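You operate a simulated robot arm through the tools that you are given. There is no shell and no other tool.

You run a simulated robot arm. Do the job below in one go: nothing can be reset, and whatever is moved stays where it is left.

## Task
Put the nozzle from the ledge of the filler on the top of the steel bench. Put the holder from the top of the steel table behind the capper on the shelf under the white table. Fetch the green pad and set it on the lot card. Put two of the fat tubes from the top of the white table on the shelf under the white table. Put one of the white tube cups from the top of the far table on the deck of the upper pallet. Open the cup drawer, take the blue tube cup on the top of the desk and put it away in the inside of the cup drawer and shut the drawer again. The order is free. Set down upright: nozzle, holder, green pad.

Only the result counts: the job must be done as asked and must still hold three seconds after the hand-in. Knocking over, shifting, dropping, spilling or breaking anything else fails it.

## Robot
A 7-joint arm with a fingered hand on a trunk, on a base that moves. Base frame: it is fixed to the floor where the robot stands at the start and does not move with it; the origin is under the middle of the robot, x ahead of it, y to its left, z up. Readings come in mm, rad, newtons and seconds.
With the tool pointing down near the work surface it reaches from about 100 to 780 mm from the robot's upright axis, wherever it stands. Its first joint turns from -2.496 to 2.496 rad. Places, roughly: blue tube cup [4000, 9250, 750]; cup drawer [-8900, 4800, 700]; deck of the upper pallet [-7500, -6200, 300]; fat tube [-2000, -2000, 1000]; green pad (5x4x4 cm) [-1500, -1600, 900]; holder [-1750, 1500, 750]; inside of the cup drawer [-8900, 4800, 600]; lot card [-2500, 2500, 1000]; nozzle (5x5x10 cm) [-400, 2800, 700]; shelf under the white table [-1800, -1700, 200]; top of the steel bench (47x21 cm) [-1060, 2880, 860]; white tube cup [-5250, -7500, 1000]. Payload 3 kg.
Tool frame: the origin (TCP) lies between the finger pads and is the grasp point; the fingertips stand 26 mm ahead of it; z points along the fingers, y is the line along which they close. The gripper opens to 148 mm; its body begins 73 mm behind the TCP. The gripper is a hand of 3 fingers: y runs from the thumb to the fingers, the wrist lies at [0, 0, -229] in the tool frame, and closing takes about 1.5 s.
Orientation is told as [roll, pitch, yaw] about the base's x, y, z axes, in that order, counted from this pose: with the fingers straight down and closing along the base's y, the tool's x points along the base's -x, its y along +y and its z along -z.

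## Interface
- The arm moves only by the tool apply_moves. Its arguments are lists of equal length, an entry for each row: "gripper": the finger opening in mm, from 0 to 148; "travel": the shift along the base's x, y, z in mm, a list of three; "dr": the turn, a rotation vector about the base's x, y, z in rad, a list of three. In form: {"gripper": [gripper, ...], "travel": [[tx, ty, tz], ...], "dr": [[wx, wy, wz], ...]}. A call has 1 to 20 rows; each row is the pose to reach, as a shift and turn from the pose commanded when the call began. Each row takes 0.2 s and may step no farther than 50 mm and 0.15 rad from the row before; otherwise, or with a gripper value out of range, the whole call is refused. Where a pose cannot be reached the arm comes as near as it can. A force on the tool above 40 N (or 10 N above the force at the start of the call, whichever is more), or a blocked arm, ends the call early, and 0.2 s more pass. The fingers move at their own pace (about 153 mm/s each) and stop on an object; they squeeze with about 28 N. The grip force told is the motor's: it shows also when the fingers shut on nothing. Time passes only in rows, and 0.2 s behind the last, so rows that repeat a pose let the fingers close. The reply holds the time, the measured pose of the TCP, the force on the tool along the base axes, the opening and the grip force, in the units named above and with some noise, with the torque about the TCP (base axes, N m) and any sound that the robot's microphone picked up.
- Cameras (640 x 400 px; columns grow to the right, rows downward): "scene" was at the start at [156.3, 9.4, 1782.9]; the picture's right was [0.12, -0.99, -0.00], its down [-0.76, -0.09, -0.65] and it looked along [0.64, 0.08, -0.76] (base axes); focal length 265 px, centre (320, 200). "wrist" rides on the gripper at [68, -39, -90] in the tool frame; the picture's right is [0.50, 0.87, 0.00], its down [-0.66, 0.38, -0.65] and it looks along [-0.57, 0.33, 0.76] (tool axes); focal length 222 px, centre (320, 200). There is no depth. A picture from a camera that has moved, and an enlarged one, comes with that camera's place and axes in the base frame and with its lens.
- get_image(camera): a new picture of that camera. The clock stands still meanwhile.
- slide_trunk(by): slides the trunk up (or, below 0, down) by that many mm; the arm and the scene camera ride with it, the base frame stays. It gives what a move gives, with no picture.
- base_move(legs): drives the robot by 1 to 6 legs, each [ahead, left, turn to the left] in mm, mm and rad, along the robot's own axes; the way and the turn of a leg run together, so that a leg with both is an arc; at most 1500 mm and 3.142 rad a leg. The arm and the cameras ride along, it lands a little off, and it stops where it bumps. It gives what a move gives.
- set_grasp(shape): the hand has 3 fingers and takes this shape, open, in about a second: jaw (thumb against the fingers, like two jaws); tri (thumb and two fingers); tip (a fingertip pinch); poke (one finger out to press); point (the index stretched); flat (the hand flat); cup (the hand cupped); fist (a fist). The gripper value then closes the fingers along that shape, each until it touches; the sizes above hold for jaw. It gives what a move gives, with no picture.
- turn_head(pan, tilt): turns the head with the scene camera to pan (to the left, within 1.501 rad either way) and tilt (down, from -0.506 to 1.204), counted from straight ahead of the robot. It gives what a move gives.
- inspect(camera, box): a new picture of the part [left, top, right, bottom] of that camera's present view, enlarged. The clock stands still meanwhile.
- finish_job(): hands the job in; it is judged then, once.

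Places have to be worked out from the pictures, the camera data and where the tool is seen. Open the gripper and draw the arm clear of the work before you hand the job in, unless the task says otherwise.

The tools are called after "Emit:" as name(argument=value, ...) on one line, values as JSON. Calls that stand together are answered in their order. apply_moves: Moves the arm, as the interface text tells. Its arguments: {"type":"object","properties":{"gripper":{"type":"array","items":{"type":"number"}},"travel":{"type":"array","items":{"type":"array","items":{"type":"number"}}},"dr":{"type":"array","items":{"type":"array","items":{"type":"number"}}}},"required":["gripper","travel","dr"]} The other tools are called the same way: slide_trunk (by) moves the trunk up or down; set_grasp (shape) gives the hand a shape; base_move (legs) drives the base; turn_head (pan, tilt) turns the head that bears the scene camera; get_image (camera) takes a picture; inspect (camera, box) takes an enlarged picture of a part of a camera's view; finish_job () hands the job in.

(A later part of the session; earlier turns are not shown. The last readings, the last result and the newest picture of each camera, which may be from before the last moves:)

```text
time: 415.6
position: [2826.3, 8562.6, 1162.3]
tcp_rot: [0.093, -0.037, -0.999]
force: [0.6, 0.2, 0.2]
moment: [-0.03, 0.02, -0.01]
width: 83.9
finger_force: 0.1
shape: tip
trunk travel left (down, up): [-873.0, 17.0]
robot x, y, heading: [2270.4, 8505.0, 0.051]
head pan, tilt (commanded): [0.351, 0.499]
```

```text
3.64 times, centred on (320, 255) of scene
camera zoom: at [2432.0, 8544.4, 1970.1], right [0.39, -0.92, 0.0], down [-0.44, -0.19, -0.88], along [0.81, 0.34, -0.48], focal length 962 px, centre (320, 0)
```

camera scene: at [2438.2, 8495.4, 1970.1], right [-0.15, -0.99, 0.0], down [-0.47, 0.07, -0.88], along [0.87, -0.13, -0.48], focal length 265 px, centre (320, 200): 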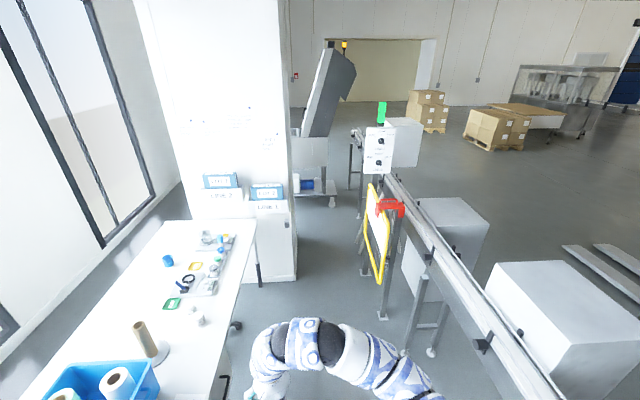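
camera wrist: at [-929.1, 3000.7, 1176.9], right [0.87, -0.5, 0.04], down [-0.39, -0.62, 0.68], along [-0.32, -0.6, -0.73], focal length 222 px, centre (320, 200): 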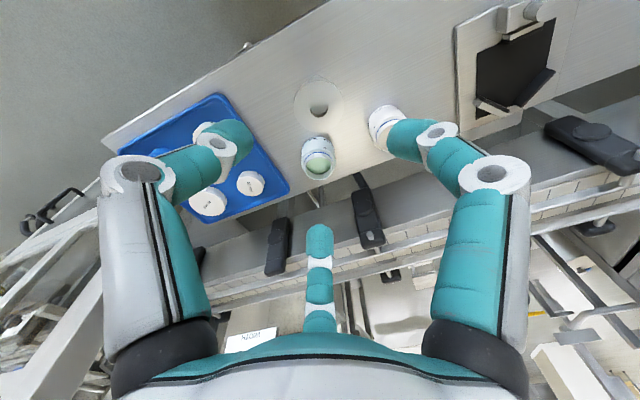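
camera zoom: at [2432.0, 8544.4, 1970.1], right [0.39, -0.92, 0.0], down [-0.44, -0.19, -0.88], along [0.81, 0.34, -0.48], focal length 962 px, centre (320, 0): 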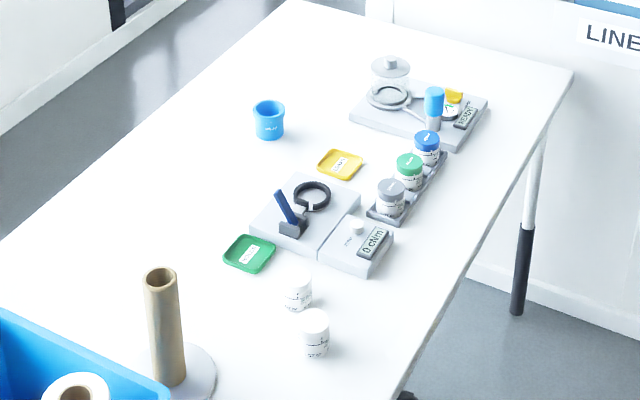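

The blue tube cup stands at about (3910, 9283), too deep to reach from this side, but the window side has a 1.2 m aisle. I back out, go around the bin and along the window side, staying clear of everything.

Emit:
base_move(legs=[[-550, 150, 0], [0, 1150, -0.05], [700, 290, 0]])

Emit:
turn_head(pan=-0.3, tilt=0.5)

Emit:
get_image(camera="scene")

Emit:
turn_head(pan=0.3, tilt=0.5)

Emit:
get_image(camera="scene")

```text
time: 428.1
position: [3011.9, 10067.7, 1161.7]
tcp_rot: [0.092, -0.035, -1.086]
force: [-0.5, -0.7, 0.1]
moment: [-0.04, 0.03, 0.0]
width: 83.8
finger_force: 0.1
shape: tip
trunk travel left (down, up): [-873.0, 17.0]
robot x, y, heading: [2448.9, 10057.4, -0.039]
head pan, tilt (commanded): [0.351, 0.499]
```

```text
time: 429.1
position: [3010.9, 10067.1, 1162.0]
tcp_rot: [0.093, -0.038, -1.087]
force: [0.6, 0.0, -0.1]
moment: [0.0, -0.01, -0.02]
width: 83.4
finger_force: 0.1
shape: tip
trunk travel left (down, up): [-873.0, 17.0]
robot x, y, heading: [2448.5, 10058.0, -0.041]
head pan, tilt (commanded): [-0.3, 0.499]
```

```text
taken
camera scene: at [2616.8, 10025.9, 1970.1], right [-0.33, -0.94, 0.0], down [-0.45, 0.16, -0.88], along [0.83, -0.29, -0.48], focal length 265 px, centre (320, 200)
```

scene: 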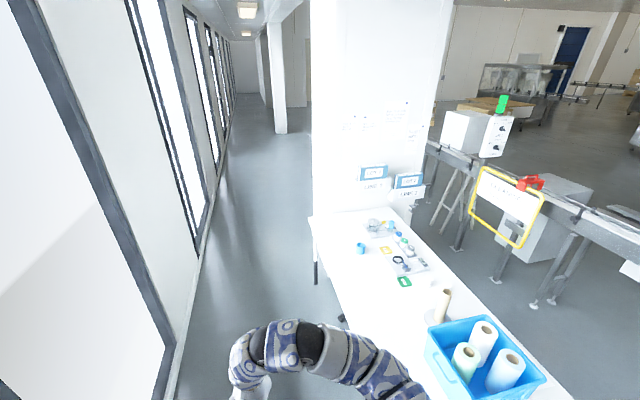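

```text
time: 430.1
position: [3011.9, 10065.8, 1162.8]
tcp_rot: [0.092, -0.037, -1.087]
force: [-0.2, -0.1, -0.1]
moment: [0.0, 0.0, 0.01]
width: 83.6
finger_force: 0.0
shape: tip
trunk travel left (down, up): [-873.0, 17.0]
robot x, y, heading: [2451.3, 10060.1, -0.04]
head pan, tilt (commanded): [0.3, 0.499]
```

```text
taken
camera scene: at [2618.8, 10079.5, 1970.1], right [0.26, -0.97, 0.0], down [-0.46, -0.12, -0.88], along [0.85, 0.23, -0.48], focal length 265 px, centre (320, 200)
```

scene: 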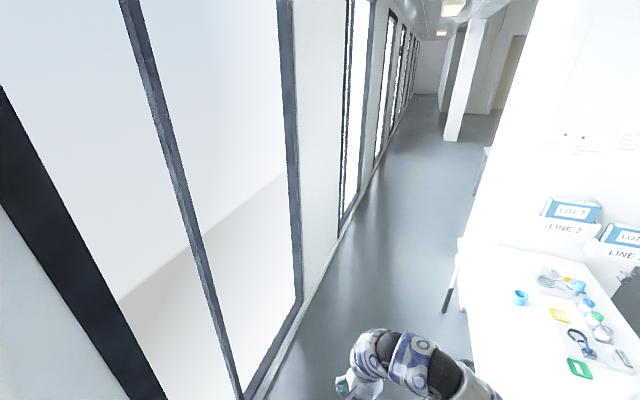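

The aisle is clear (wall at y ≈ 10780, desk edge at y ≈ 9480). I go on to x ≈ 3300, turn to face −y and sidestep to the cup.

Emit:
base_move(legs=[[850, 30, 0.04], [0, 0, -1.571], [0, 560, 0]])

Emit:
turn_head(pan=0.0, tilt=0.7)

Emit:
get_image(camera="scene")

Emit:
get_image(camera="wrist")

```text
time: 441.3
position: [3903.5, 9531.9, 1161.3]
tcp_rot: [0.093, -0.036, -2.611]
force: [0.8, 0.6, 0.1]
moment: [-0.02, 0.02, 0.03]
width: 83.7
finger_force: 0.0
shape: tip
trunk travel left (down, up): [-873.0, 17.0]
robot x, y, heading: [3870.3, 10092.5, -1.564]
head pan, tilt (commanded): [0.3, 0.499]
```

```text
time: 442.1
position: [3901.8, 9531.3, 1162.5]
tcp_rot: [0.093, -0.037, -2.61]
force: [0.2, -0.1, 0.5]
moment: [0.01, 0.03, -0.02]
width: 83.4
finger_force: 0.1
shape: tip
trunk travel left (down, up): [-873.0, 17.0]
robot x, y, heading: [3864.2, 10089.1, -1.559]
head pan, tilt (commanded): [0.0, 0.7]
```

```text
taken
camera scene: at [3868.7, 9926.7, 1952.5], right [-1.0, -0.01, 0.0], down [-0.01, 0.64, -0.77], along [0.01, -0.77, -0.64], focal length 265 px, centre (320, 200)
```

scene: 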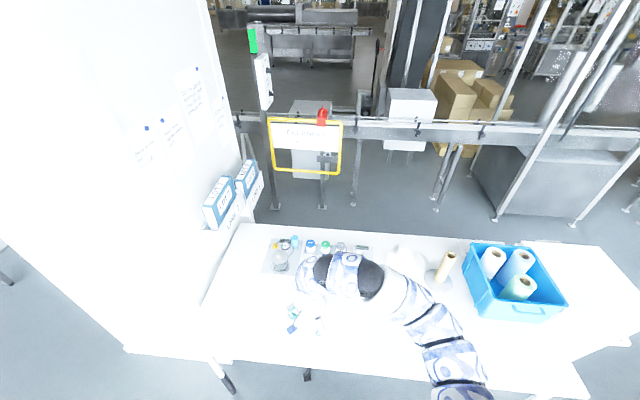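

```text
taken
camera wrist: at [3939.1, 9608.3, 1245.3], right [0.87, -0.49, 0.06], down [-0.38, -0.59, 0.71], along [-0.31, -0.64, -0.7], focal length 222 px, centre (320, 200)
```

wrist: 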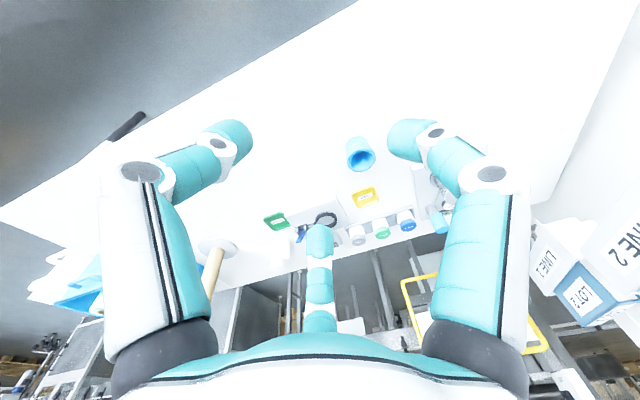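

The cup stands alone near (3904, 9296). I straighten the hand, drive 215 mm closer and measure the cup.

Emit:
apply_moves(gripper=[100, 120, 120], travel=[[0, 0, 0], [0, 0, 0], [0, 0, 0]], dr=[[0.05, 0.008, 0], [0.099, 0.015, 0], [0.099, 0.015, 0]])

Emit:
base_move(legs=[[215, 0, -0.01]])

Emit:
get_image(camera="wrist")

Emit:
inspect(camera="wrist", box=[260, 80, 420, 180])

```text
time: 442.9
position: [3902.5, 9531.9, 1162.2]
tcp_rot: [-0.001, 0.0, -2.609]
force: [-1.4, -0.1, -0.3]
moment: [-0.01, 0.01, 0.01]
width: 119.7
finger_force: 0.0
shape: tip
trunk travel left (down, up): [-873.0, 17.0]
robot x, y, heading: [3869.2, 10093.3, -1.562]
head pan, tilt (commanded): [0.0, 0.7]
```

```text
time: 444.6
position: [3901.7, 9322.9, 1162.4]
tcp_rot: [-0.002, 0.002, -2.615]
force: [-0.4, -0.8, 0.1]
moment: [0.02, 0.02, 0.03]
width: 119.6
finger_force: 0.1
shape: tip
trunk travel left (down, up): [-873.0, 17.0]
robot x, y, heading: [3868.1, 9883.6, -1.568]
head pan, tilt (commanded): [0.0, 0.7]
```

```text
taken
camera wrist: at [3938.9, 9389.8, 1251.5], right [0.87, -0.5, 0.0], down [-0.38, -0.66, 0.65], along [-0.33, -0.57, -0.76], focal length 222 px, centre (320, 200)
```

wrist: 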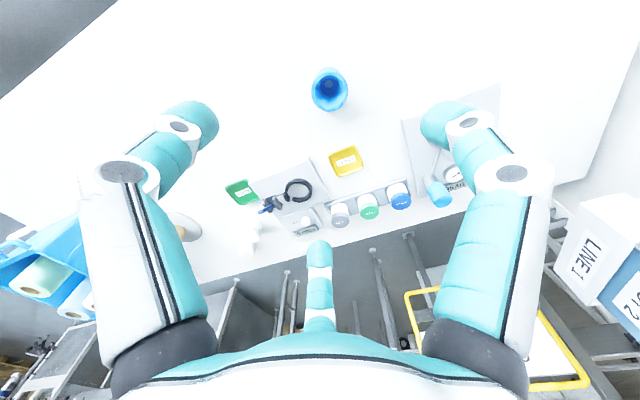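

```text
4.00 times, centred on (340, 130) of wrist
camera zoom: at [3938.9, 9389.8, 1251.5], right [0.87, -0.5, 0.0], down [-0.38, -0.66, 0.65], along [-0.33, -0.57, -0.76], focal length 888 px, centre (240, 480)
```

zoom: 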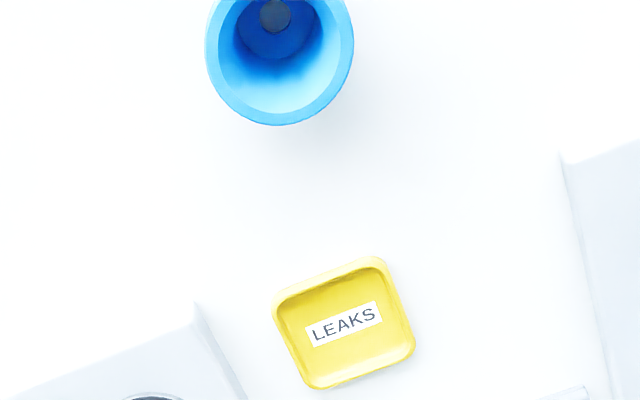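

The cup is about 65–70 mm across. I come lower over it and look again for its position and height.

Emit:
apply_moves(gripper=[148, 148, 148, 148], travel=[[0, -10, -40], [-3, -20, -80], [-6, -35, -120], [-8, -45, -160]], dr=[[0, 0, 0], [0, 0, 0], [0, 0, 0], [0, 0, 0]])

Emit:
get_image(camera="wrist")

Emit:
inspect(camera="wrist", box=[240, 40, 400, 160])

```text
time: 445.6
position: [3892.9, 9278.5, 1001.2]
tcp_rot: [-0.001, 0.001, -2.613]
force: [-0.7, -0.2, 0.8]
moment: [0.01, 0.02, -0.01]
width: 148.1
finger_force: 0.1
shape: tip
trunk travel left (down, up): [-873.0, 17.0]
robot x, y, heading: [3867.9, 9882.0, -1.566]
head pan, tilt (commanded): [0.0, 0.7]
```

```text
taken
camera wrist: at [3930.0, 9345.8, 1091.2], right [0.87, -0.5, 0.0], down [-0.38, -0.66, 0.65], along [-0.33, -0.57, -0.76], focal length 222 px, centre (320, 200)
```

wrist: 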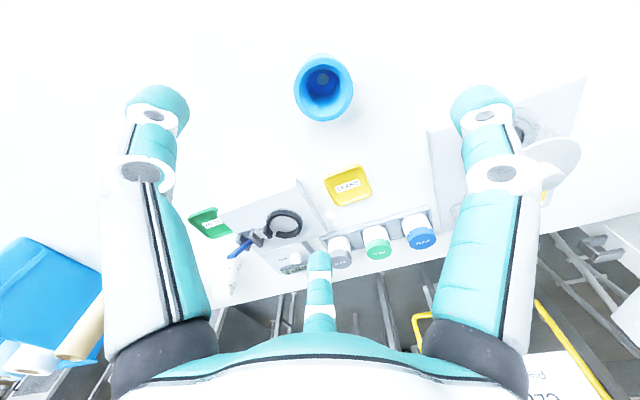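

```text
3.33 times, centred on (320, 100) of wrist
camera zoom: at [3930.0, 9345.8, 1091.2], right [0.87, -0.5, 0.0], down [-0.38, -0.66, 0.65], along [-0.33, -0.57, -0.76], focal length 740 px, centre (320, 533)
```

zoom: 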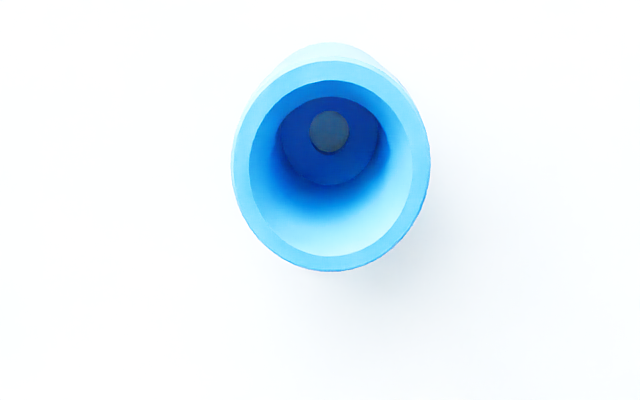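

The rim is about 66 mm wide at z ≈ 825, centred near (3898, 9284). I descend around the cup to TCP z ≈ 805 and close.

Emit:
apply_moves(gripper=[148, 148, 148, 148, 148], travel=[[5.5, 5.7, -45], [5.5, 5.7, -90], [5.5, 5.7, -130], [5.5, 5.7, -160], [5.5, 5.7, -180]], dr=[[0, 0, 0], [0, 0, 0], [0, 0, 0], [0, 0, 0], [0, 0, 0]])

Emit:
get_image(camera="wrist")

```text
time: 446.8
position: [3897.1, 9282.5, 820.9]
tcp_rot: [0.0, 0.001, -2.615]
force: [0.3, -0.4, 0.2]
moment: [-0.02, 0.0, -0.04]
width: 147.8
finger_force: 0.0
shape: tip
trunk travel left (down, up): [-873.0, 17.0]
robot x, y, heading: [3871.7, 9879.7, -1.563]
head pan, tilt (commanded): [0.0, 0.7]
```

```text
taken
camera wrist: at [3935.7, 9350.6, 910.9], right [0.87, -0.5, 0.0], down [-0.38, -0.66, 0.65], along [-0.33, -0.57, -0.76], focal length 222 px, centre (320, 200)
```

wrist: 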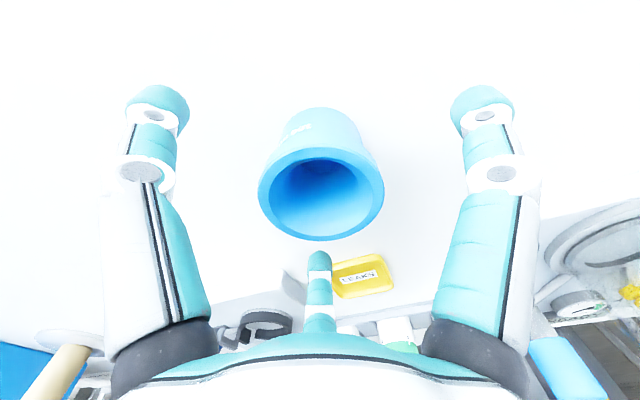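

Emit:
apply_moves(gripper=[148, 148, 110, 80, 50, 40, 40, 40], travel=[[0, 0, -10], [0, 0, -20], [0, 0, -20], [0, 0, -20], [0, 0, -20], [0, 0, -20], [0, 0, -20], [0, 0, -20]], dr=[[0, 0, 0], [0, 0, 0], [0, 0, 0], [0, 0, 0], [0, 0, 0], [0, 0, 0], [0, 0, 0], [0, 0, 0]])

Emit:
get_image(camera="wrist")

```text
time: 448.6
position: [3896.9, 9283.4, 802.0]
tcp_rot: [0.001, 0.0, -2.615]
force: [0.9, 1.5, -0.1]
moment: [0.02, -0.01, -0.01]
width: 52.8
finger_force: 27.8
shape: tip
trunk travel left (down, up): [-873.0, 17.0]
robot x, y, heading: [3868.6, 9885.6, -1.566]
head pan, tilt (commanded): [0.0, 0.7]
```

```text
taken
camera wrist: at [3935.8, 9351.3, 892.0], right [0.87, -0.5, 0.0], down [-0.38, -0.66, 0.65], along [-0.33, -0.57, -0.76], focal length 222 px, centre (320, 200)
```

wrist: 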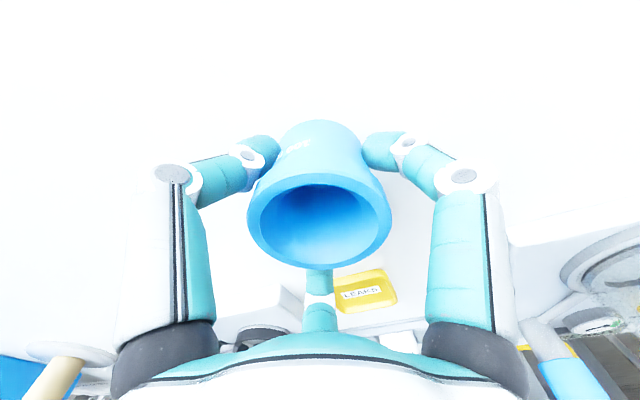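

The blue cup is held (52.8 mm). I lift it, back off and return along the window side.

Emit:
apply_moves(gripper=[40, 40, 40, 40, 40, 40, 40, 40], travel=[[0, 0, 20], [0, 0, 60], [0, 0, 100], [0, 0, 150], [0, 0, 200], [0, 0, 250], [0, 0, 300], [0, 10, 320]], dr=[[0, 0, 0], [0, 0, 0], [0, 0, 0], [0, 0, 0], [0, 0, 0], [0, 0, 0], [0, 0, 0], [0, 0, 0]])

Emit:
base_move(legs=[[-190, 0, 0], [0, -570, 0], [0, 0, 1.571], [-950, -20, 0], [-800, -250, 0]])

Emit:
get_image(camera="wrist")

Emit:
get_image(camera="scene")

```text
time: 450.4
position: [3898.5, 9294.7, 1122.9]
tcp_rot: [0.0, 0.0, -2.615]
force: [-0.8, 0.1, -0.9]
moment: [0.0, 0.01, -0.02]
width: 52.1
finger_force: 27.9
shape: tip
trunk travel left (down, up): [-873.0, 17.0]
robot x, y, heading: [3870.7, 9883.6, -1.565]
head pan, tilt (commanded): [0.0, 0.7]
```

```text
time: 467.2
position: [2145.0, 9851.6, 1120.6]
tcp_rot: [-0.002, 0.0, -1.049]
force: [-0.7, 0.1, -0.8]
moment: [0.0, 0.02, 0.02]
width: 52.0
finger_force: 27.5
shape: tip
trunk travel left (down, up): [-873.0, 17.0]
robot x, y, heading: [1558.8, 9828.0, -0.002]
head pan, tilt (commanded): [0.0, 0.7]
```

```text
taken
camera wrist: at [2077.5, 9891.0, 1211.1], right [0.5, 0.87, 0.0], down [0.65, -0.38, 0.65], along [0.57, -0.33, -0.76], focal length 222 px, centre (320, 200)
```

wrist: 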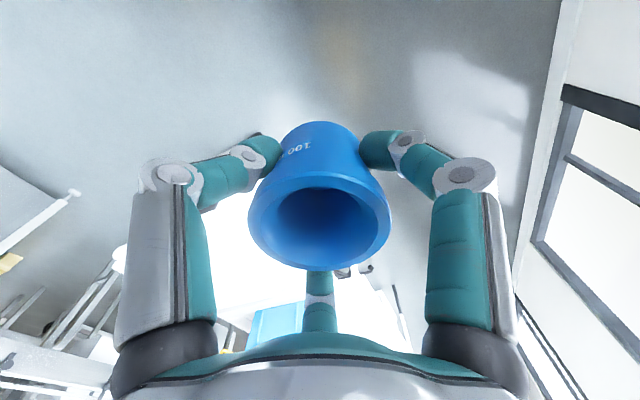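

```text
taken
camera scene: at [1720.6, 9825.7, 1952.5], right [0.0, -1.0, 0.0], down [-0.64, 0.0, -0.77], along [0.77, 0.0, -0.64], focal length 265 px, centre (320, 200)
```

scene: 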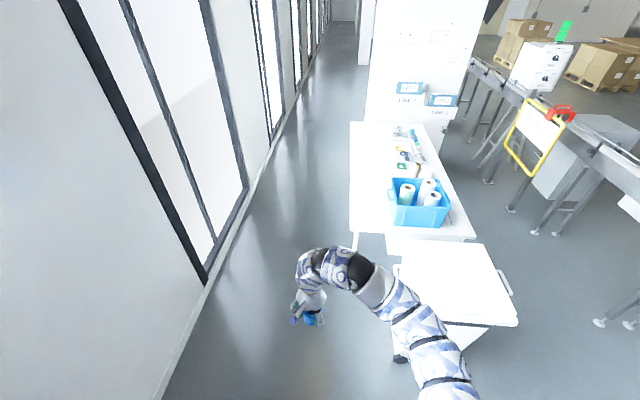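

I have room here to turn around. I face −x and drive back through the passage.

Emit:
base_move(legs=[[-300, 0, 0], [0, 0, 3.14], [1000, 550, 0], [500, 300, 0]])

Emit:
turn_head(pan=0.0, tilt=0.5)

Emit:
get_image(camera="scene")

```text
time: 484.8
position: [-839.7, 9042.2, 1120.6]
tcp_rot: [0.0, 0.0, 2.049]
force: [-0.8, 0.2, -0.7]
moment: [0.05, -0.01, 0.0]
width: 51.3
finger_force: 27.5
shape: tip
trunk travel left (down, up): [-873.0, 17.0]
robot x, y, heading: [-247.0, 9044.8, 3.102]
head pan, tilt (commanded): [0.0, 0.7]
```

```text
time: 485.5
position: [-839.3, 9041.8, 1119.5]
tcp_rot: [0.001, 0.001, 2.052]
force: [0.7, -0.4, -1.7]
moment: [-0.02, -0.03, -0.02]
width: 51.4
finger_force: 27.8
shape: tip
trunk travel left (down, up): [-873.0, 17.0]
robot x, y, heading: [-245.9, 9041.0, 3.096]
head pan, tilt (commanded): [0.0, 0.499]
```

```text
taken
camera scene: at [-421.0, 9050.2, 1970.1], right [0.04, 1.0, 0.0], down [0.48, -0.02, -0.88], along [-0.88, 0.04, -0.48], focal length 265 px, centre (320, 200)
```

scene: 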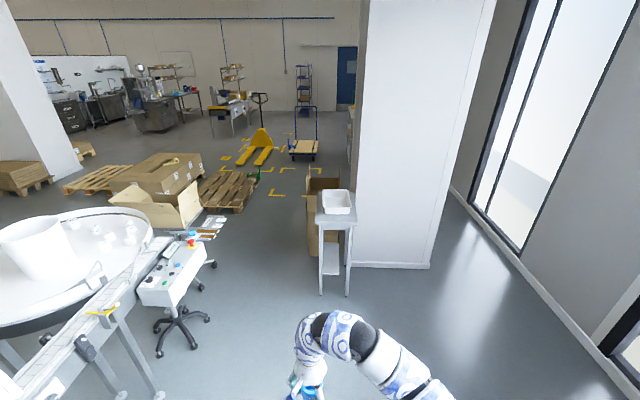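

The passage looks as before. I drive on at y ≈ 8710 past the table and cartons.

Emit:
base_move(legs=[[1350, 300, 0.045], [1000, 0, 0], [620, 100, 0]])

Emit:
get_image(camera="scene")

```text
time: 496.9
position: [-3122.2, 8817.6, 1120.5]
tcp_rot: [0.001, 0.0, 2.009]
force: [-0.1, 0.3, -1.5]
moment: [-0.01, 0.0, 0.01]
width: 51.3
finger_force: 28.3
shape: tip
trunk travel left (down, up): [-873.0, 17.0]
robot x, y, heading: [-2534.4, 8796.7, 3.058]
head pan, tilt (commanded): [0.0, 0.499]
stopped in leg 2: the robot was blocked; the commanded pose is now the measured one
```

```text
taken
camera scene: at [-2705.4, 8809.7, 1970.1], right [0.09, 1.0, 0.0], down [0.48, -0.04, -0.88], along [-0.87, 0.07, -0.48], focal length 265 px, centre (320, 200)
```

scene: 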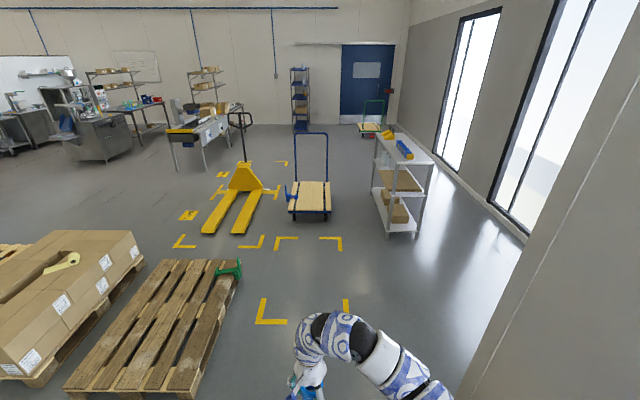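

The base reports being blocked at (−2534, 8797), evidently too near the carton stack on my right. I look there before moving.

Emit:
turn_head(pan=-1.4, tilt=0.7)

Emit:
get_image(camera="scene")

Emit:
turn_head(pan=-0.7, tilt=1.0)

Emit:
get_image(camera="scene")

```text
time: 498.4
position: [-3122.7, 8818.4, 1121.2]
tcp_rot: [-0.001, -0.001, 2.009]
force: [0.3, 0.3, -1.0]
moment: [-0.02, -0.03, 0.0]
width: 51.3
finger_force: 28.3
shape: tip
trunk travel left (down, up): [-873.0, 17.0]
robot x, y, heading: [-2532.4, 8792.9, 3.057]
head pan, tilt (commanded): [-1.4, 0.7]
```

```text
taken
camera scene: at [-2622.5, 8887.1, 1952.4], right [1.0, 0.09, 0.0], down [0.06, -0.64, -0.76], along [-0.07, 0.76, -0.64], focal length 265 px, centre (320, 200)
```

scene: 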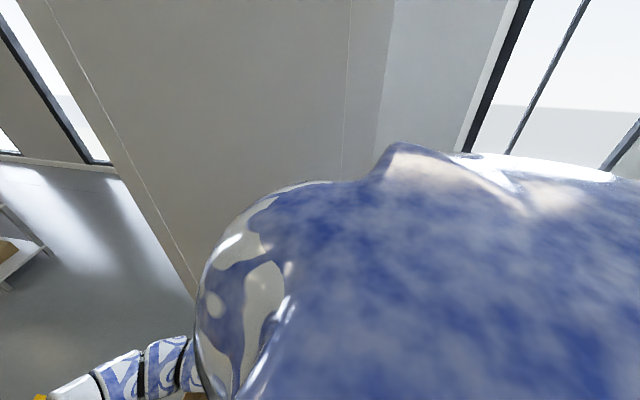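

```text
time: 499.5
position: [-3123.8, 8818.7, 1120.7]
tcp_rot: [-0.001, -0.001, 2.009]
force: [-0.3, -0.4, -1.0]
moment: [0.0, 0.01, -0.01]
width: 51.5
finger_force: 27.5
shape: tip
trunk travel left (down, up): [-873.0, 17.0]
robot x, y, heading: [-2535.6, 8795.8, 3.059]
head pan, tilt (commanded): [-0.7, 1.0]
```

```text
taken
camera scene: at [-2664.3, 8851.8, 1929.0], right [0.71, 0.71, 0.0], down [0.59, -0.6, -0.54], along [-0.38, 0.38, -0.84], focal length 265 px, centre (320, 200)
```

scene: 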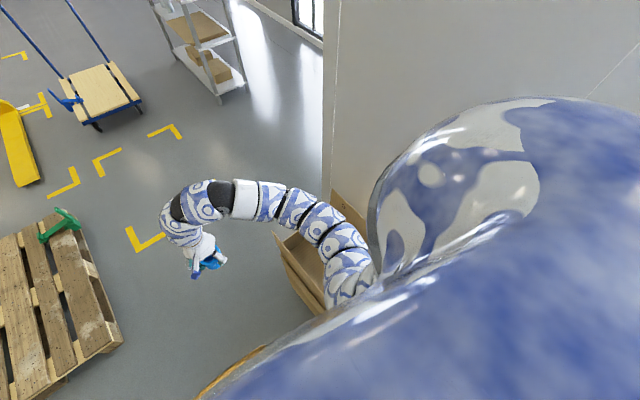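

The arm's elbow is over the open carton; I step away to the left (−y) carefully in a small leg and look at the carton again.

Emit:
base_move(legs=[[0, 60, 0]])

Emit:
get_image(camera="scene")

```text
time: 500.5
position: [-3129.2, 8757.2, 1121.7]
tcp_rot: [-0.001, -0.002, 2.009]
force: [0.2, -0.9, -0.3]
moment: [0.05, -0.01, -0.01]
width: 51.0
finger_force: 28.3
shape: tip
trunk travel left (down, up): [-873.0, 17.0]
robot x, y, heading: [-2541.9, 8734.6, 3.055]
head pan, tilt (commanded): [-0.7, 1.0]
```

```text
taken
camera scene: at [-2669.7, 8789.5, 1929.1], right [0.71, 0.71, 0.0], down [0.6, -0.59, -0.54], along [-0.38, 0.38, -0.84], focal length 265 px, centre (320, 200)
```

scene: 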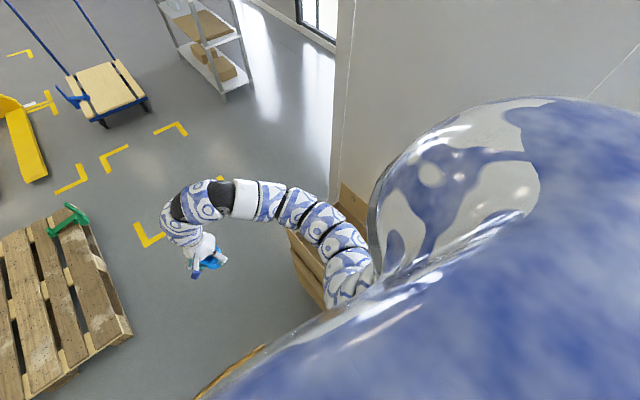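

The carton has not moved. I square up my heading, step a little further left and drive on.

Emit:
base_move(legs=[[0, 90, 0.085]])

Emit:
base_move(legs=[[700, 60, 0]])

Emit:
get_image(camera="scene")

```text
time: 501.6
position: [-3132.5, 8613.4, 1120.8]
tcp_rot: [-0.001, 0.0, 2.095]
force: [-0.3, -1.0, -1.0]
moment: [0.05, 0.01, -0.03]
width: 51.0
finger_force: 28.2
shape: tip
trunk travel left (down, up): [-873.0, 17.0]
robot x, y, heading: [-2544.4, 8644.3, -3.138]
head pan, tilt (commanded): [-0.7, 1.0]
```

```text
time: 505.5
position: [-3836.9, 8554.4, 1120.0]
tcp_rot: [-0.001, 0.0, 2.096]
force: [0.4, -0.3, -0.6]
moment: [-0.02, -0.02, 0.02]
width: 51.3
finger_force: 28.0
shape: tip
trunk travel left (down, up): [-873.0, 17.0]
robot x, y, heading: [-3249.3, 8580.6, -3.14]
head pan, tilt (commanded): [-0.7, 1.0]
```

```text
taken
camera scene: at [-3382.4, 8628.1, 1929.0], right [0.64, 0.77, 0.0], down [0.65, -0.54, -0.54], along [-0.41, 0.35, -0.84], focal length 265 px, centre (320, 200)
```

scene: 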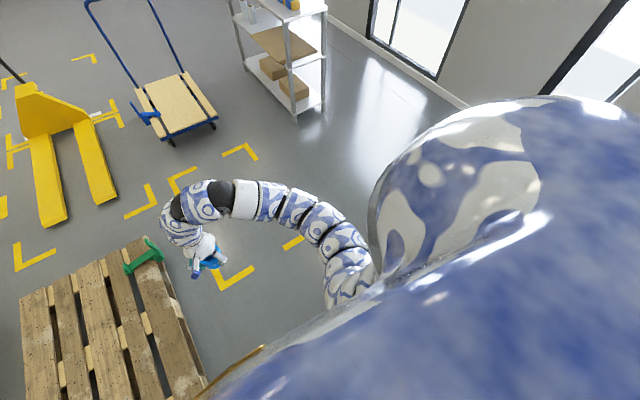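

I look west from here to judge the shorter route past the yellow pallet jack.

Emit:
turn_head(pan=0.0, tilt=0.45)

Emit:
get_image(camera="scene")

Emit:
turn_head(pan=0.6, tilt=0.4)

Emit:
get_image(camera="scene")

```text
time: 506.5
position: [-3836.4, 8555.4, 1120.4]
tcp_rot: [0.0, 0.0, 2.095]
force: [-0.3, -0.7, -1.7]
moment: [0.04, 0.01, -0.02]
width: 51.3
finger_force: 28.2
shape: tip
trunk travel left (down, up): [-873.0, 17.0]
robot x, y, heading: [-3248.9, 8586.8, -3.137]
head pan, tilt (commanded): [0.0, 0.45]
```

```text
taken
camera scene: at [-3420.2, 8583.3, 1974.5], right [0.0, 1.0, 0.0], down [0.44, 0.0, -0.9], along [-0.9, 0.0, -0.44], focal length 265 px, centre (320, 200)
```

scene: 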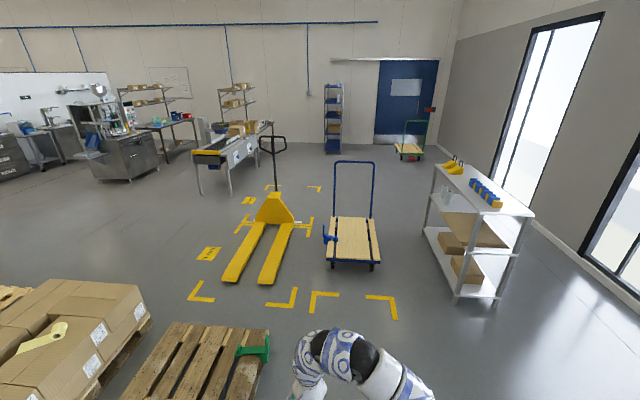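

```text
time: 507.5
position: [-3835.2, 8555.6, 1120.8]
tcp_rot: [0.0, 0.0, 2.097]
force: [0.9, 0.4, -2.0]
moment: [-0.04, -0.01, 0.0]
width: 51.0
finger_force: 27.8
shape: tip
trunk travel left (down, up): [-873.0, 17.0]
robot x, y, heading: [-3247.9, 8582.3, -3.137]
head pan, tilt (commanded): [0.6, 0.4]
```

```text
taken
camera scene: at [-3404.7, 8531.0, 1979.2], right [-0.57, 0.82, 0.0], down [0.32, 0.22, -0.92], along [-0.76, -0.52, -0.39], focal length 265 px, centre (320, 200)
```

scene: 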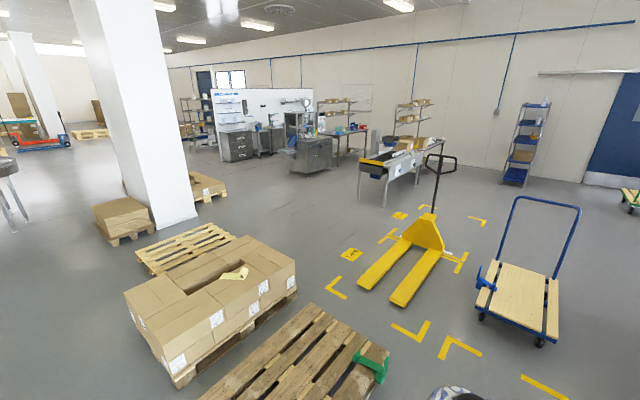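

The short cut is too narrow, so I take the known southern way: turn to −y, drive down the aisle, pass the round table's left end and then go west.

Emit:
base_move(legs=[[0, 0, 1.567], [1400, 40, 0]])

Emit:
turn_head(pan=0.0, tilt=0.45)

Emit:
get_image(camera="scene")

```text
time: 518.3
position: [-3095.2, 6611.9, 1121.1]
tcp_rot: [-0.001, 0.001, -2.566]
force: [-0.6, 0.5, -0.7]
moment: [0.02, 0.03, 0.0]
width: 51.1
finger_force: 28.0
shape: tip
trunk travel left (down, up): [-873.0, 17.0]
robot x, y, heading: [-3152.9, 7203.4, -1.519]
head pan, tilt (commanded): [0.6, 0.4]
```

```text
time: 519.3
position: [-3096.0, 6611.5, 1121.1]
tcp_rot: [-0.001, 0.0, -2.568]
force: [0.9, 0.8, 0.3]
moment: [0.01, 0.01, -0.01]
width: 50.8
finger_force: 27.7
shape: tip
trunk travel left (down, up): [-873.0, 17.0]
robot x, y, heading: [-3152.4, 7202.5, -1.523]
head pan, tilt (commanded): [0.0, 0.45]
```

```text
taken
camera scene: at [-3143.8, 7027.2, 1974.6], right [-1.0, -0.05, 0.0], down [-0.02, 0.43, -0.9], along [0.05, -0.9, -0.44], focal length 265 px, centre (320, 200)
```

scene: 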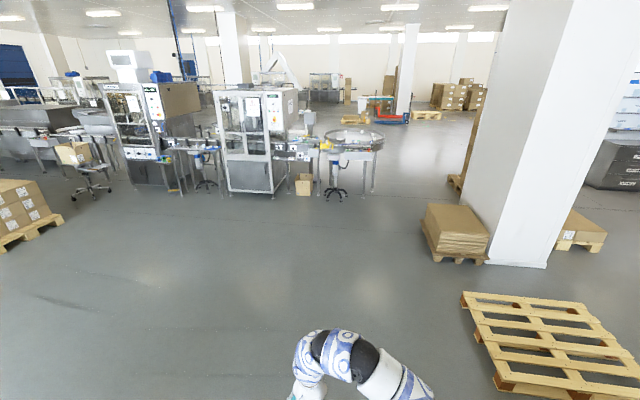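

The width reading creeps down slowly, so I check the cup in the hand.

Emit:
get_image(camera="wrist")

```text
taken
camera wrist: at [-3059.9, 6681.5, 1210.9], right [0.89, -0.46, 0.0], down [-0.35, -0.67, 0.65], along [-0.3, -0.58, -0.76], focal length 222 px, centre (320, 200)
```

wrist: 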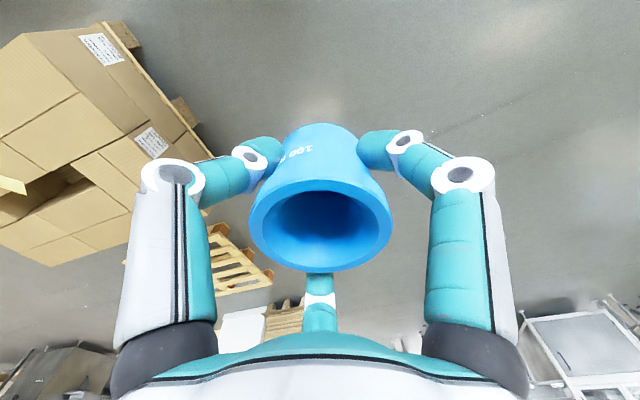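

The cup only creeps a few mm toward the palm, which is harmless. I continue down the aisle to (−3300, 3470).

Emit:
base_move(legs=[[1500, -60, -0.047], [1500, -50, 0], [720, -40, 0]])

Emit:
get_image(camera="scene")

```text
refused: leg 1 is longer than a leg can be; nothing moved
```

```text
taken
camera scene: at [-3143.8, 7027.2, 1974.6], right [-1.0, -0.05, 0.0], down [-0.02, 0.43, -0.9], along [0.05, -0.9, -0.44], focal length 265 px, centre (320, 200)
```

scene: 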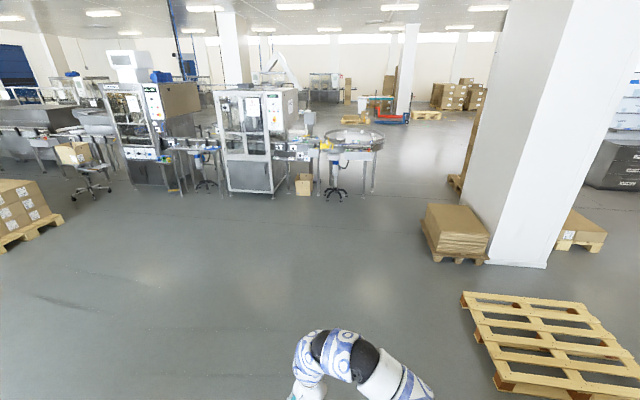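

Emit:
base_move(legs=[[1450, -60, -0.047], [1450, -50, 0], [820, -40, 0]])

Emit:
get_image(camera="scene")

```text
time: 537.4
position: [-3224.9, 2876.8, 1120.8]
tcp_rot: [0.0, 0.001, -2.626]
force: [1.0, 0.2, -0.7]
moment: [-0.01, 0.02, 0.01]
width: 51.0
finger_force: 27.8
shape: tip
trunk travel left (down, up): [-873.0, 17.0]
robot x, y, heading: [-3249.2, 3468.6, -1.577]
head pan, tilt (commanded): [0.0, 0.45]
```

```text
taken
camera scene: at [-3249.8, 3294.7, 1974.5], right [-1.0, 0.01, 0.0], down [0.0, 0.44, -0.9], along [-0.01, -0.9, -0.44], focal length 265 px, centre (320, 200)
```

scene: 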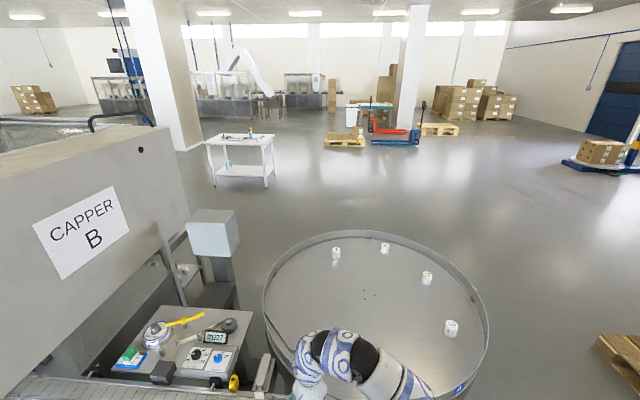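

The green pad is still on the lot card. I sidestep to the right around the panel, then go down past the round table's left side.

Emit:
base_move(legs=[[-30, -700, 0], [80, -620, 0], [1450, 0, 0], [500, 0, 0]])

Emit:
turn_head(pan=-1.3, tilt=0.3)

Emit:
get_image(camera="scene")

```text
time: 553.6
position: [-4552.2, 909.7, 1120.7]
tcp_rot: [0.0, 0.002, -2.625]
force: [-0.6, -0.1, -0.8]
moment: [0.02, 0.02, 0.0]
width: 50.8
finger_force: 27.7
shape: tip
trunk travel left (down, up): [-873.0, 17.0]
robot x, y, heading: [-4576.0, 1498.3, -1.578]
head pan, tilt (commanded): [0.0, 0.45]
```

```text
time: 555.1
position: [-4553.0, 911.6, 1120.9]
tcp_rot: [-0.001, 0.0, -2.625]
force: [-0.5, -0.7, -1.0]
moment: [0.03, 0.04, -0.03]
width: 50.9
finger_force: 28.0
shape: tip
trunk travel left (down, up): [-873.0, 17.0]
robot x, y, heading: [-4574.5, 1500.7, -1.578]
head pan, tilt (commanded): [-1.3, 0.3]
```

```text
taken
camera scene: at [-4666.7, 1395.2, 1988.5], right [-0.26, 0.97, 0.0], down [0.29, 0.08, -0.96], along [-0.92, -0.25, -0.3], focal length 265 px, centre (320, 200)
```

scene: 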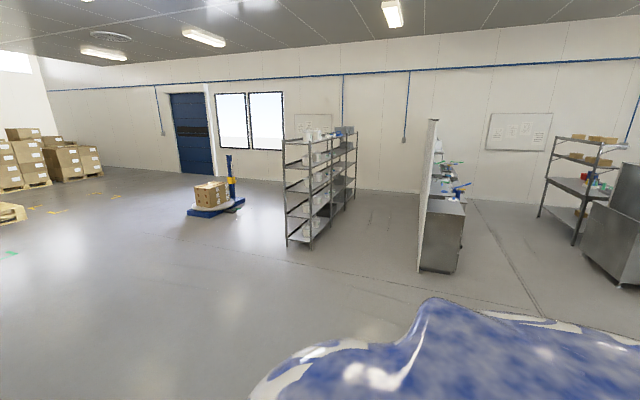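

The drawer is further to the north-west. I turn to face −x and look there.

Emit:
base_move(legs=[[0, 0, -1.564]])

Emit:
turn_head(pan=-0.6, tilt=0.3)

Emit:
get_image(camera="scene")

Emit:
inspect(camera="scene", box=[180, 100, 420, 250])

```text
time: 559.2
position: [-5162.3, 1444.4, 1120.3]
tcp_rot: [0.002, -0.001, 2.141]
force: [0.0, -0.3, -0.6]
moment: [-0.02, -0.01, -0.01]
width: 50.8
finger_force: 27.7
shape: tip
trunk travel left (down, up): [-873.0, 17.0]
robot x, y, heading: [-4573.5, 1500.6, -3.093]
head pan, tilt (commanded): [-1.3, 0.3]
```

```text
time: 560.2
position: [-5161.0, 1444.3, 1121.1]
tcp_rot: [0.0, -0.001, 2.141]
force: [0.0, 0.3, -1.8]
moment: [-0.02, 0.01, -0.02]
width: 50.5
finger_force: 27.8
shape: tip
trunk travel left (down, up): [-873.0, 17.0]
robot x, y, heading: [-4577.0, 1501.3, -3.098]
head pan, tilt (commanded): [-0.6, 0.3]
```

```text
taken
camera scene: at [-4735.3, 1545.4, 1988.5], right [0.53, 0.85, 0.0], down [0.25, -0.16, -0.96], along [-0.81, 0.5, -0.3], focal length 265 px, centre (320, 200)
```

scene: 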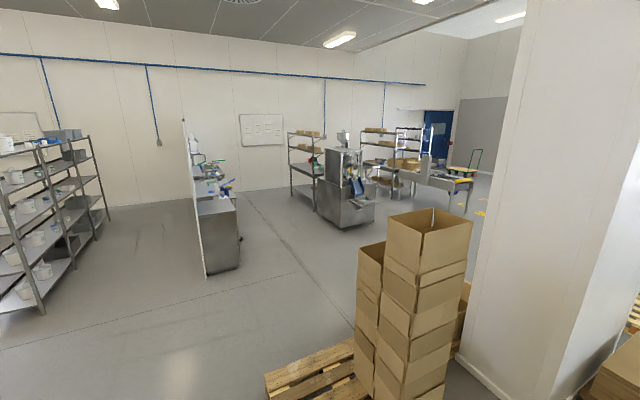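

```text
2.67 times, centred on (300, 175) of scene
camera zoom: at [-4735.3, 1545.4, 1988.5], right [0.53, 0.85, 0.0], down [0.25, -0.16, -0.96], along [-0.81, 0.5, -0.3], focal length 706 px, centre (373, 267)
```

zoom: 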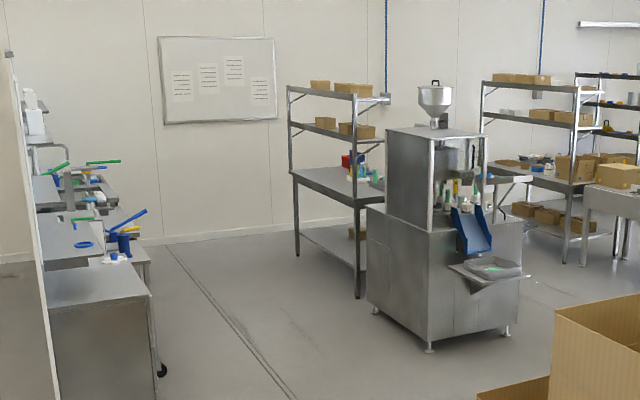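

The area of the drawer is near the tube-filling machine at about (−8300…−9000, 4300…4900). I drive west at y ≈ 1350, around the carton pallet, then north.

Emit:
base_move(legs=[[1200, 170, -0.045], [1250, 0, 0], [0, -1400, 0]])

Emit:
turn_head(pan=-0.7, tilt=0.4)

Emit:
get_image(camera="scene")

Emit:
inspect(camera="scene", box=[200, 80, 440, 230])

```text
time: 578.9
position: [-7560.7, 2724.7, 1120.2]
tcp_rot: [0.0, 0.001, 2.056]
force: [0.9, -0.3, -0.8]
moment: [0.0, 0.04, 0.0]
width: 50.7
finger_force: 28.5
shape: tip
trunk travel left (down, up): [-873.0, 17.0]
robot x, y, heading: [-6971.8, 2728.4, 3.101]
head pan, tilt (commanded): [-0.6, 0.3]
```

```text
time: 579.5
position: [-7559.1, 2724.0, 1119.8]
tcp_rot: [0.0, 0.0, 2.055]
force: [-0.7, 0.0, -1.7]
moment: [-0.01, 0.04, 0.02]
width: 50.5
finger_force: 27.8
shape: tip
trunk travel left (down, up): [-873.0, 17.0]
robot x, y, heading: [-6969.2, 2727.6, 3.105]
head pan, tilt (commanded): [-0.7, 0.4]
```

```text
taken
camera scene: at [-7120.7, 2793.7, 1979.3], right [0.67, 0.74, 0.0], down [0.29, -0.26, -0.92], along [-0.68, 0.62, -0.39], focal length 265 px, centre (320, 200)
```

scene: 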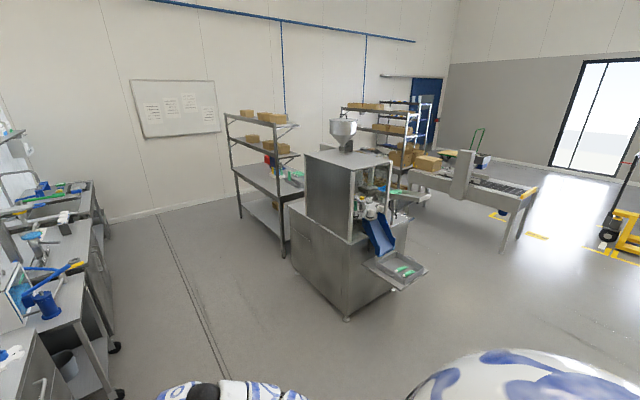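

```text
2.67 times, centred on (320, 155) of scene
camera zoom: at [-7120.7, 2793.7, 1979.3], right [0.67, 0.74, 0.0], down [0.29, -0.26, -0.92], along [-0.68, 0.62, -0.39], focal length 706 px, centre (320, 320)
```

zoom: 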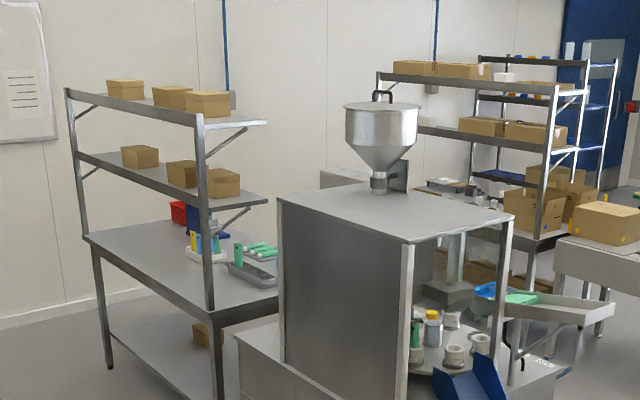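

The drawer should be in this machine. I keep my distance and go further north to view its front side.

Emit:
base_move(legs=[[-250, -1200, 0.03], [0, -1000, 0]])

Emit:
turn_head(pan=0.0, tilt=0.5)

Emit:
get_image(camera="scene")

Emit:
inspect(camera="scene", box=[160, 100, 420, 260])

```text
time: 590.4
position: [-7296.4, 4868.4, 1121.3]
tcp_rot: [-0.002, 0.002, 2.106]
force: [0.2, 0.5, -0.7]
moment: [0.02, 0.0, -0.01]
width: 50.6
finger_force: 28.1
shape: tip
trunk travel left (down, up): [-873.0, 17.0]
robot x, y, heading: [-6708.5, 4902.5, -3.128]
head pan, tilt (commanded): [-0.7, 0.4]
```

```text
time: 591.5
position: [-7297.2, 4869.6, 1121.1]
tcp_rot: [0.0, 0.002, 2.109]
force: [-0.2, 0.4, -0.9]
moment: [0.01, 0.02, 0.01]
width: 50.6
finger_force: 28.2
shape: tip
trunk travel left (down, up): [-873.0, 17.0]
robot x, y, heading: [-6707.0, 4904.2, -3.124]
head pan, tilt (commanded): [0.0, 0.499]
```

```text
taken
camera scene: at [-6880.1, 4902.6, 1970.1], right [-0.01, 1.0, 0.0], down [0.48, 0.01, -0.88], along [-0.88, -0.01, -0.48], focal length 265 px, centre (320, 200)
```

scene: 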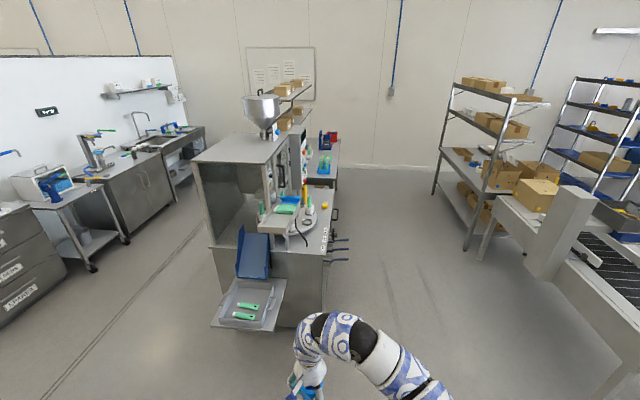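

```text
2.46 times, centred on (290, 180) of scene
camera zoom: at [-6880.1, 4902.6, 1970.1], right [-0.01, 1.0, 0.0], down [0.48, 0.01, -0.88], along [-0.88, -0.01, -0.48], focal length 651 px, centre (394, 249)
```

zoom: 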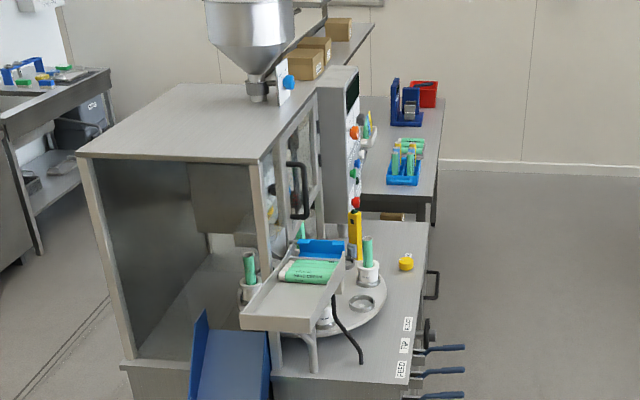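

The machine's north face has a drawer with a black handle near (−8934, 5018, 700). I drive around to its north side and turn to face it.

Emit:
base_move(legs=[[0, -950, -0.015], [1450, 0, 0], [650, 0, 0], [0, 0, 1.571]])

Emit:
turn_head(pan=0.0, tilt=0.6)

Emit:
get_image(camera="scene")

Emit:
inspect(camera="scene", box=[200, 150, 440, 300])

```text
time: 610.2
position: [-8767.6, 5241.6, 1121.2]
tcp_rot: [0.0, 0.001, -2.599]
force: [0.1, -0.9, 0.1]
moment: [0.01, 0.01, 0.0]
width: 50.1
finger_force: 28.0
shape: tip
trunk travel left (down, up): [-873.0, 17.0]
robot x, y, heading: [-8808.2, 5829.6, -1.554]
head pan, tilt (commanded): [0.0, 0.499]
```

```text
time: 610.9
position: [-8767.2, 5241.3, 1122.1]
tcp_rot: [-0.001, 0.0, -2.599]
force: [-0.1, -0.3, -0.4]
moment: [0.02, -0.01, 0.0]
width: 50.2
finger_force: 28.4
shape: tip
trunk travel left (down, up): [-873.0, 17.0]
robot x, y, heading: [-8810.4, 5827.3, -1.548]
head pan, tilt (commanded): [0.0, 0.6]
```

```text
taken
camera scene: at [-8803.1, 5661.5, 1961.1], right [-1.0, -0.02, 0.0], down [-0.01, 0.56, -0.83], along [0.02, -0.83, -0.56], focal length 265 px, centre (320, 200)
```

scene: 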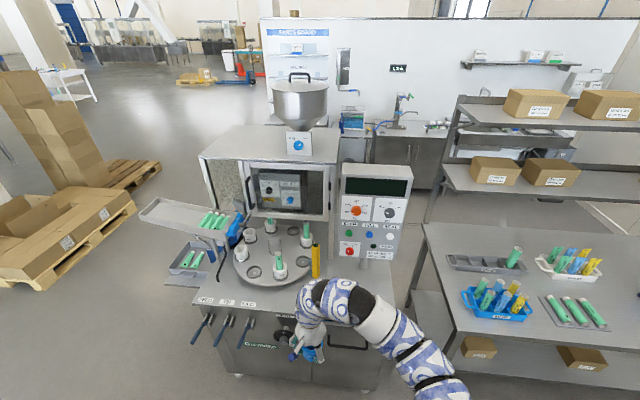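

```text
2.67 times, centred on (320, 225) of scene
camera zoom: at [-8803.1, 5661.5, 1961.1], right [-1.0, -0.02, 0.0], down [-0.01, 0.56, -0.83], along [0.02, -0.83, -0.56], focal length 706 px, centre (320, 133)
```

zoom: 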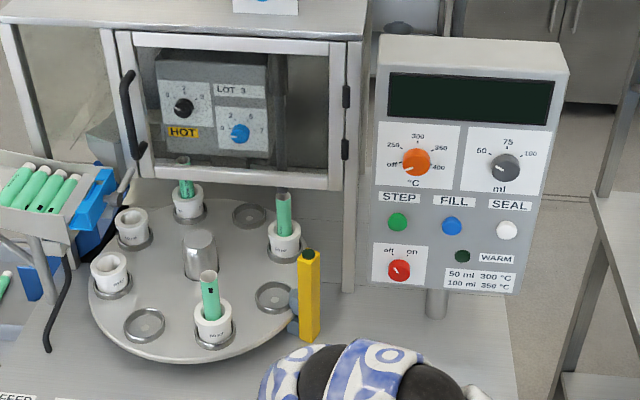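

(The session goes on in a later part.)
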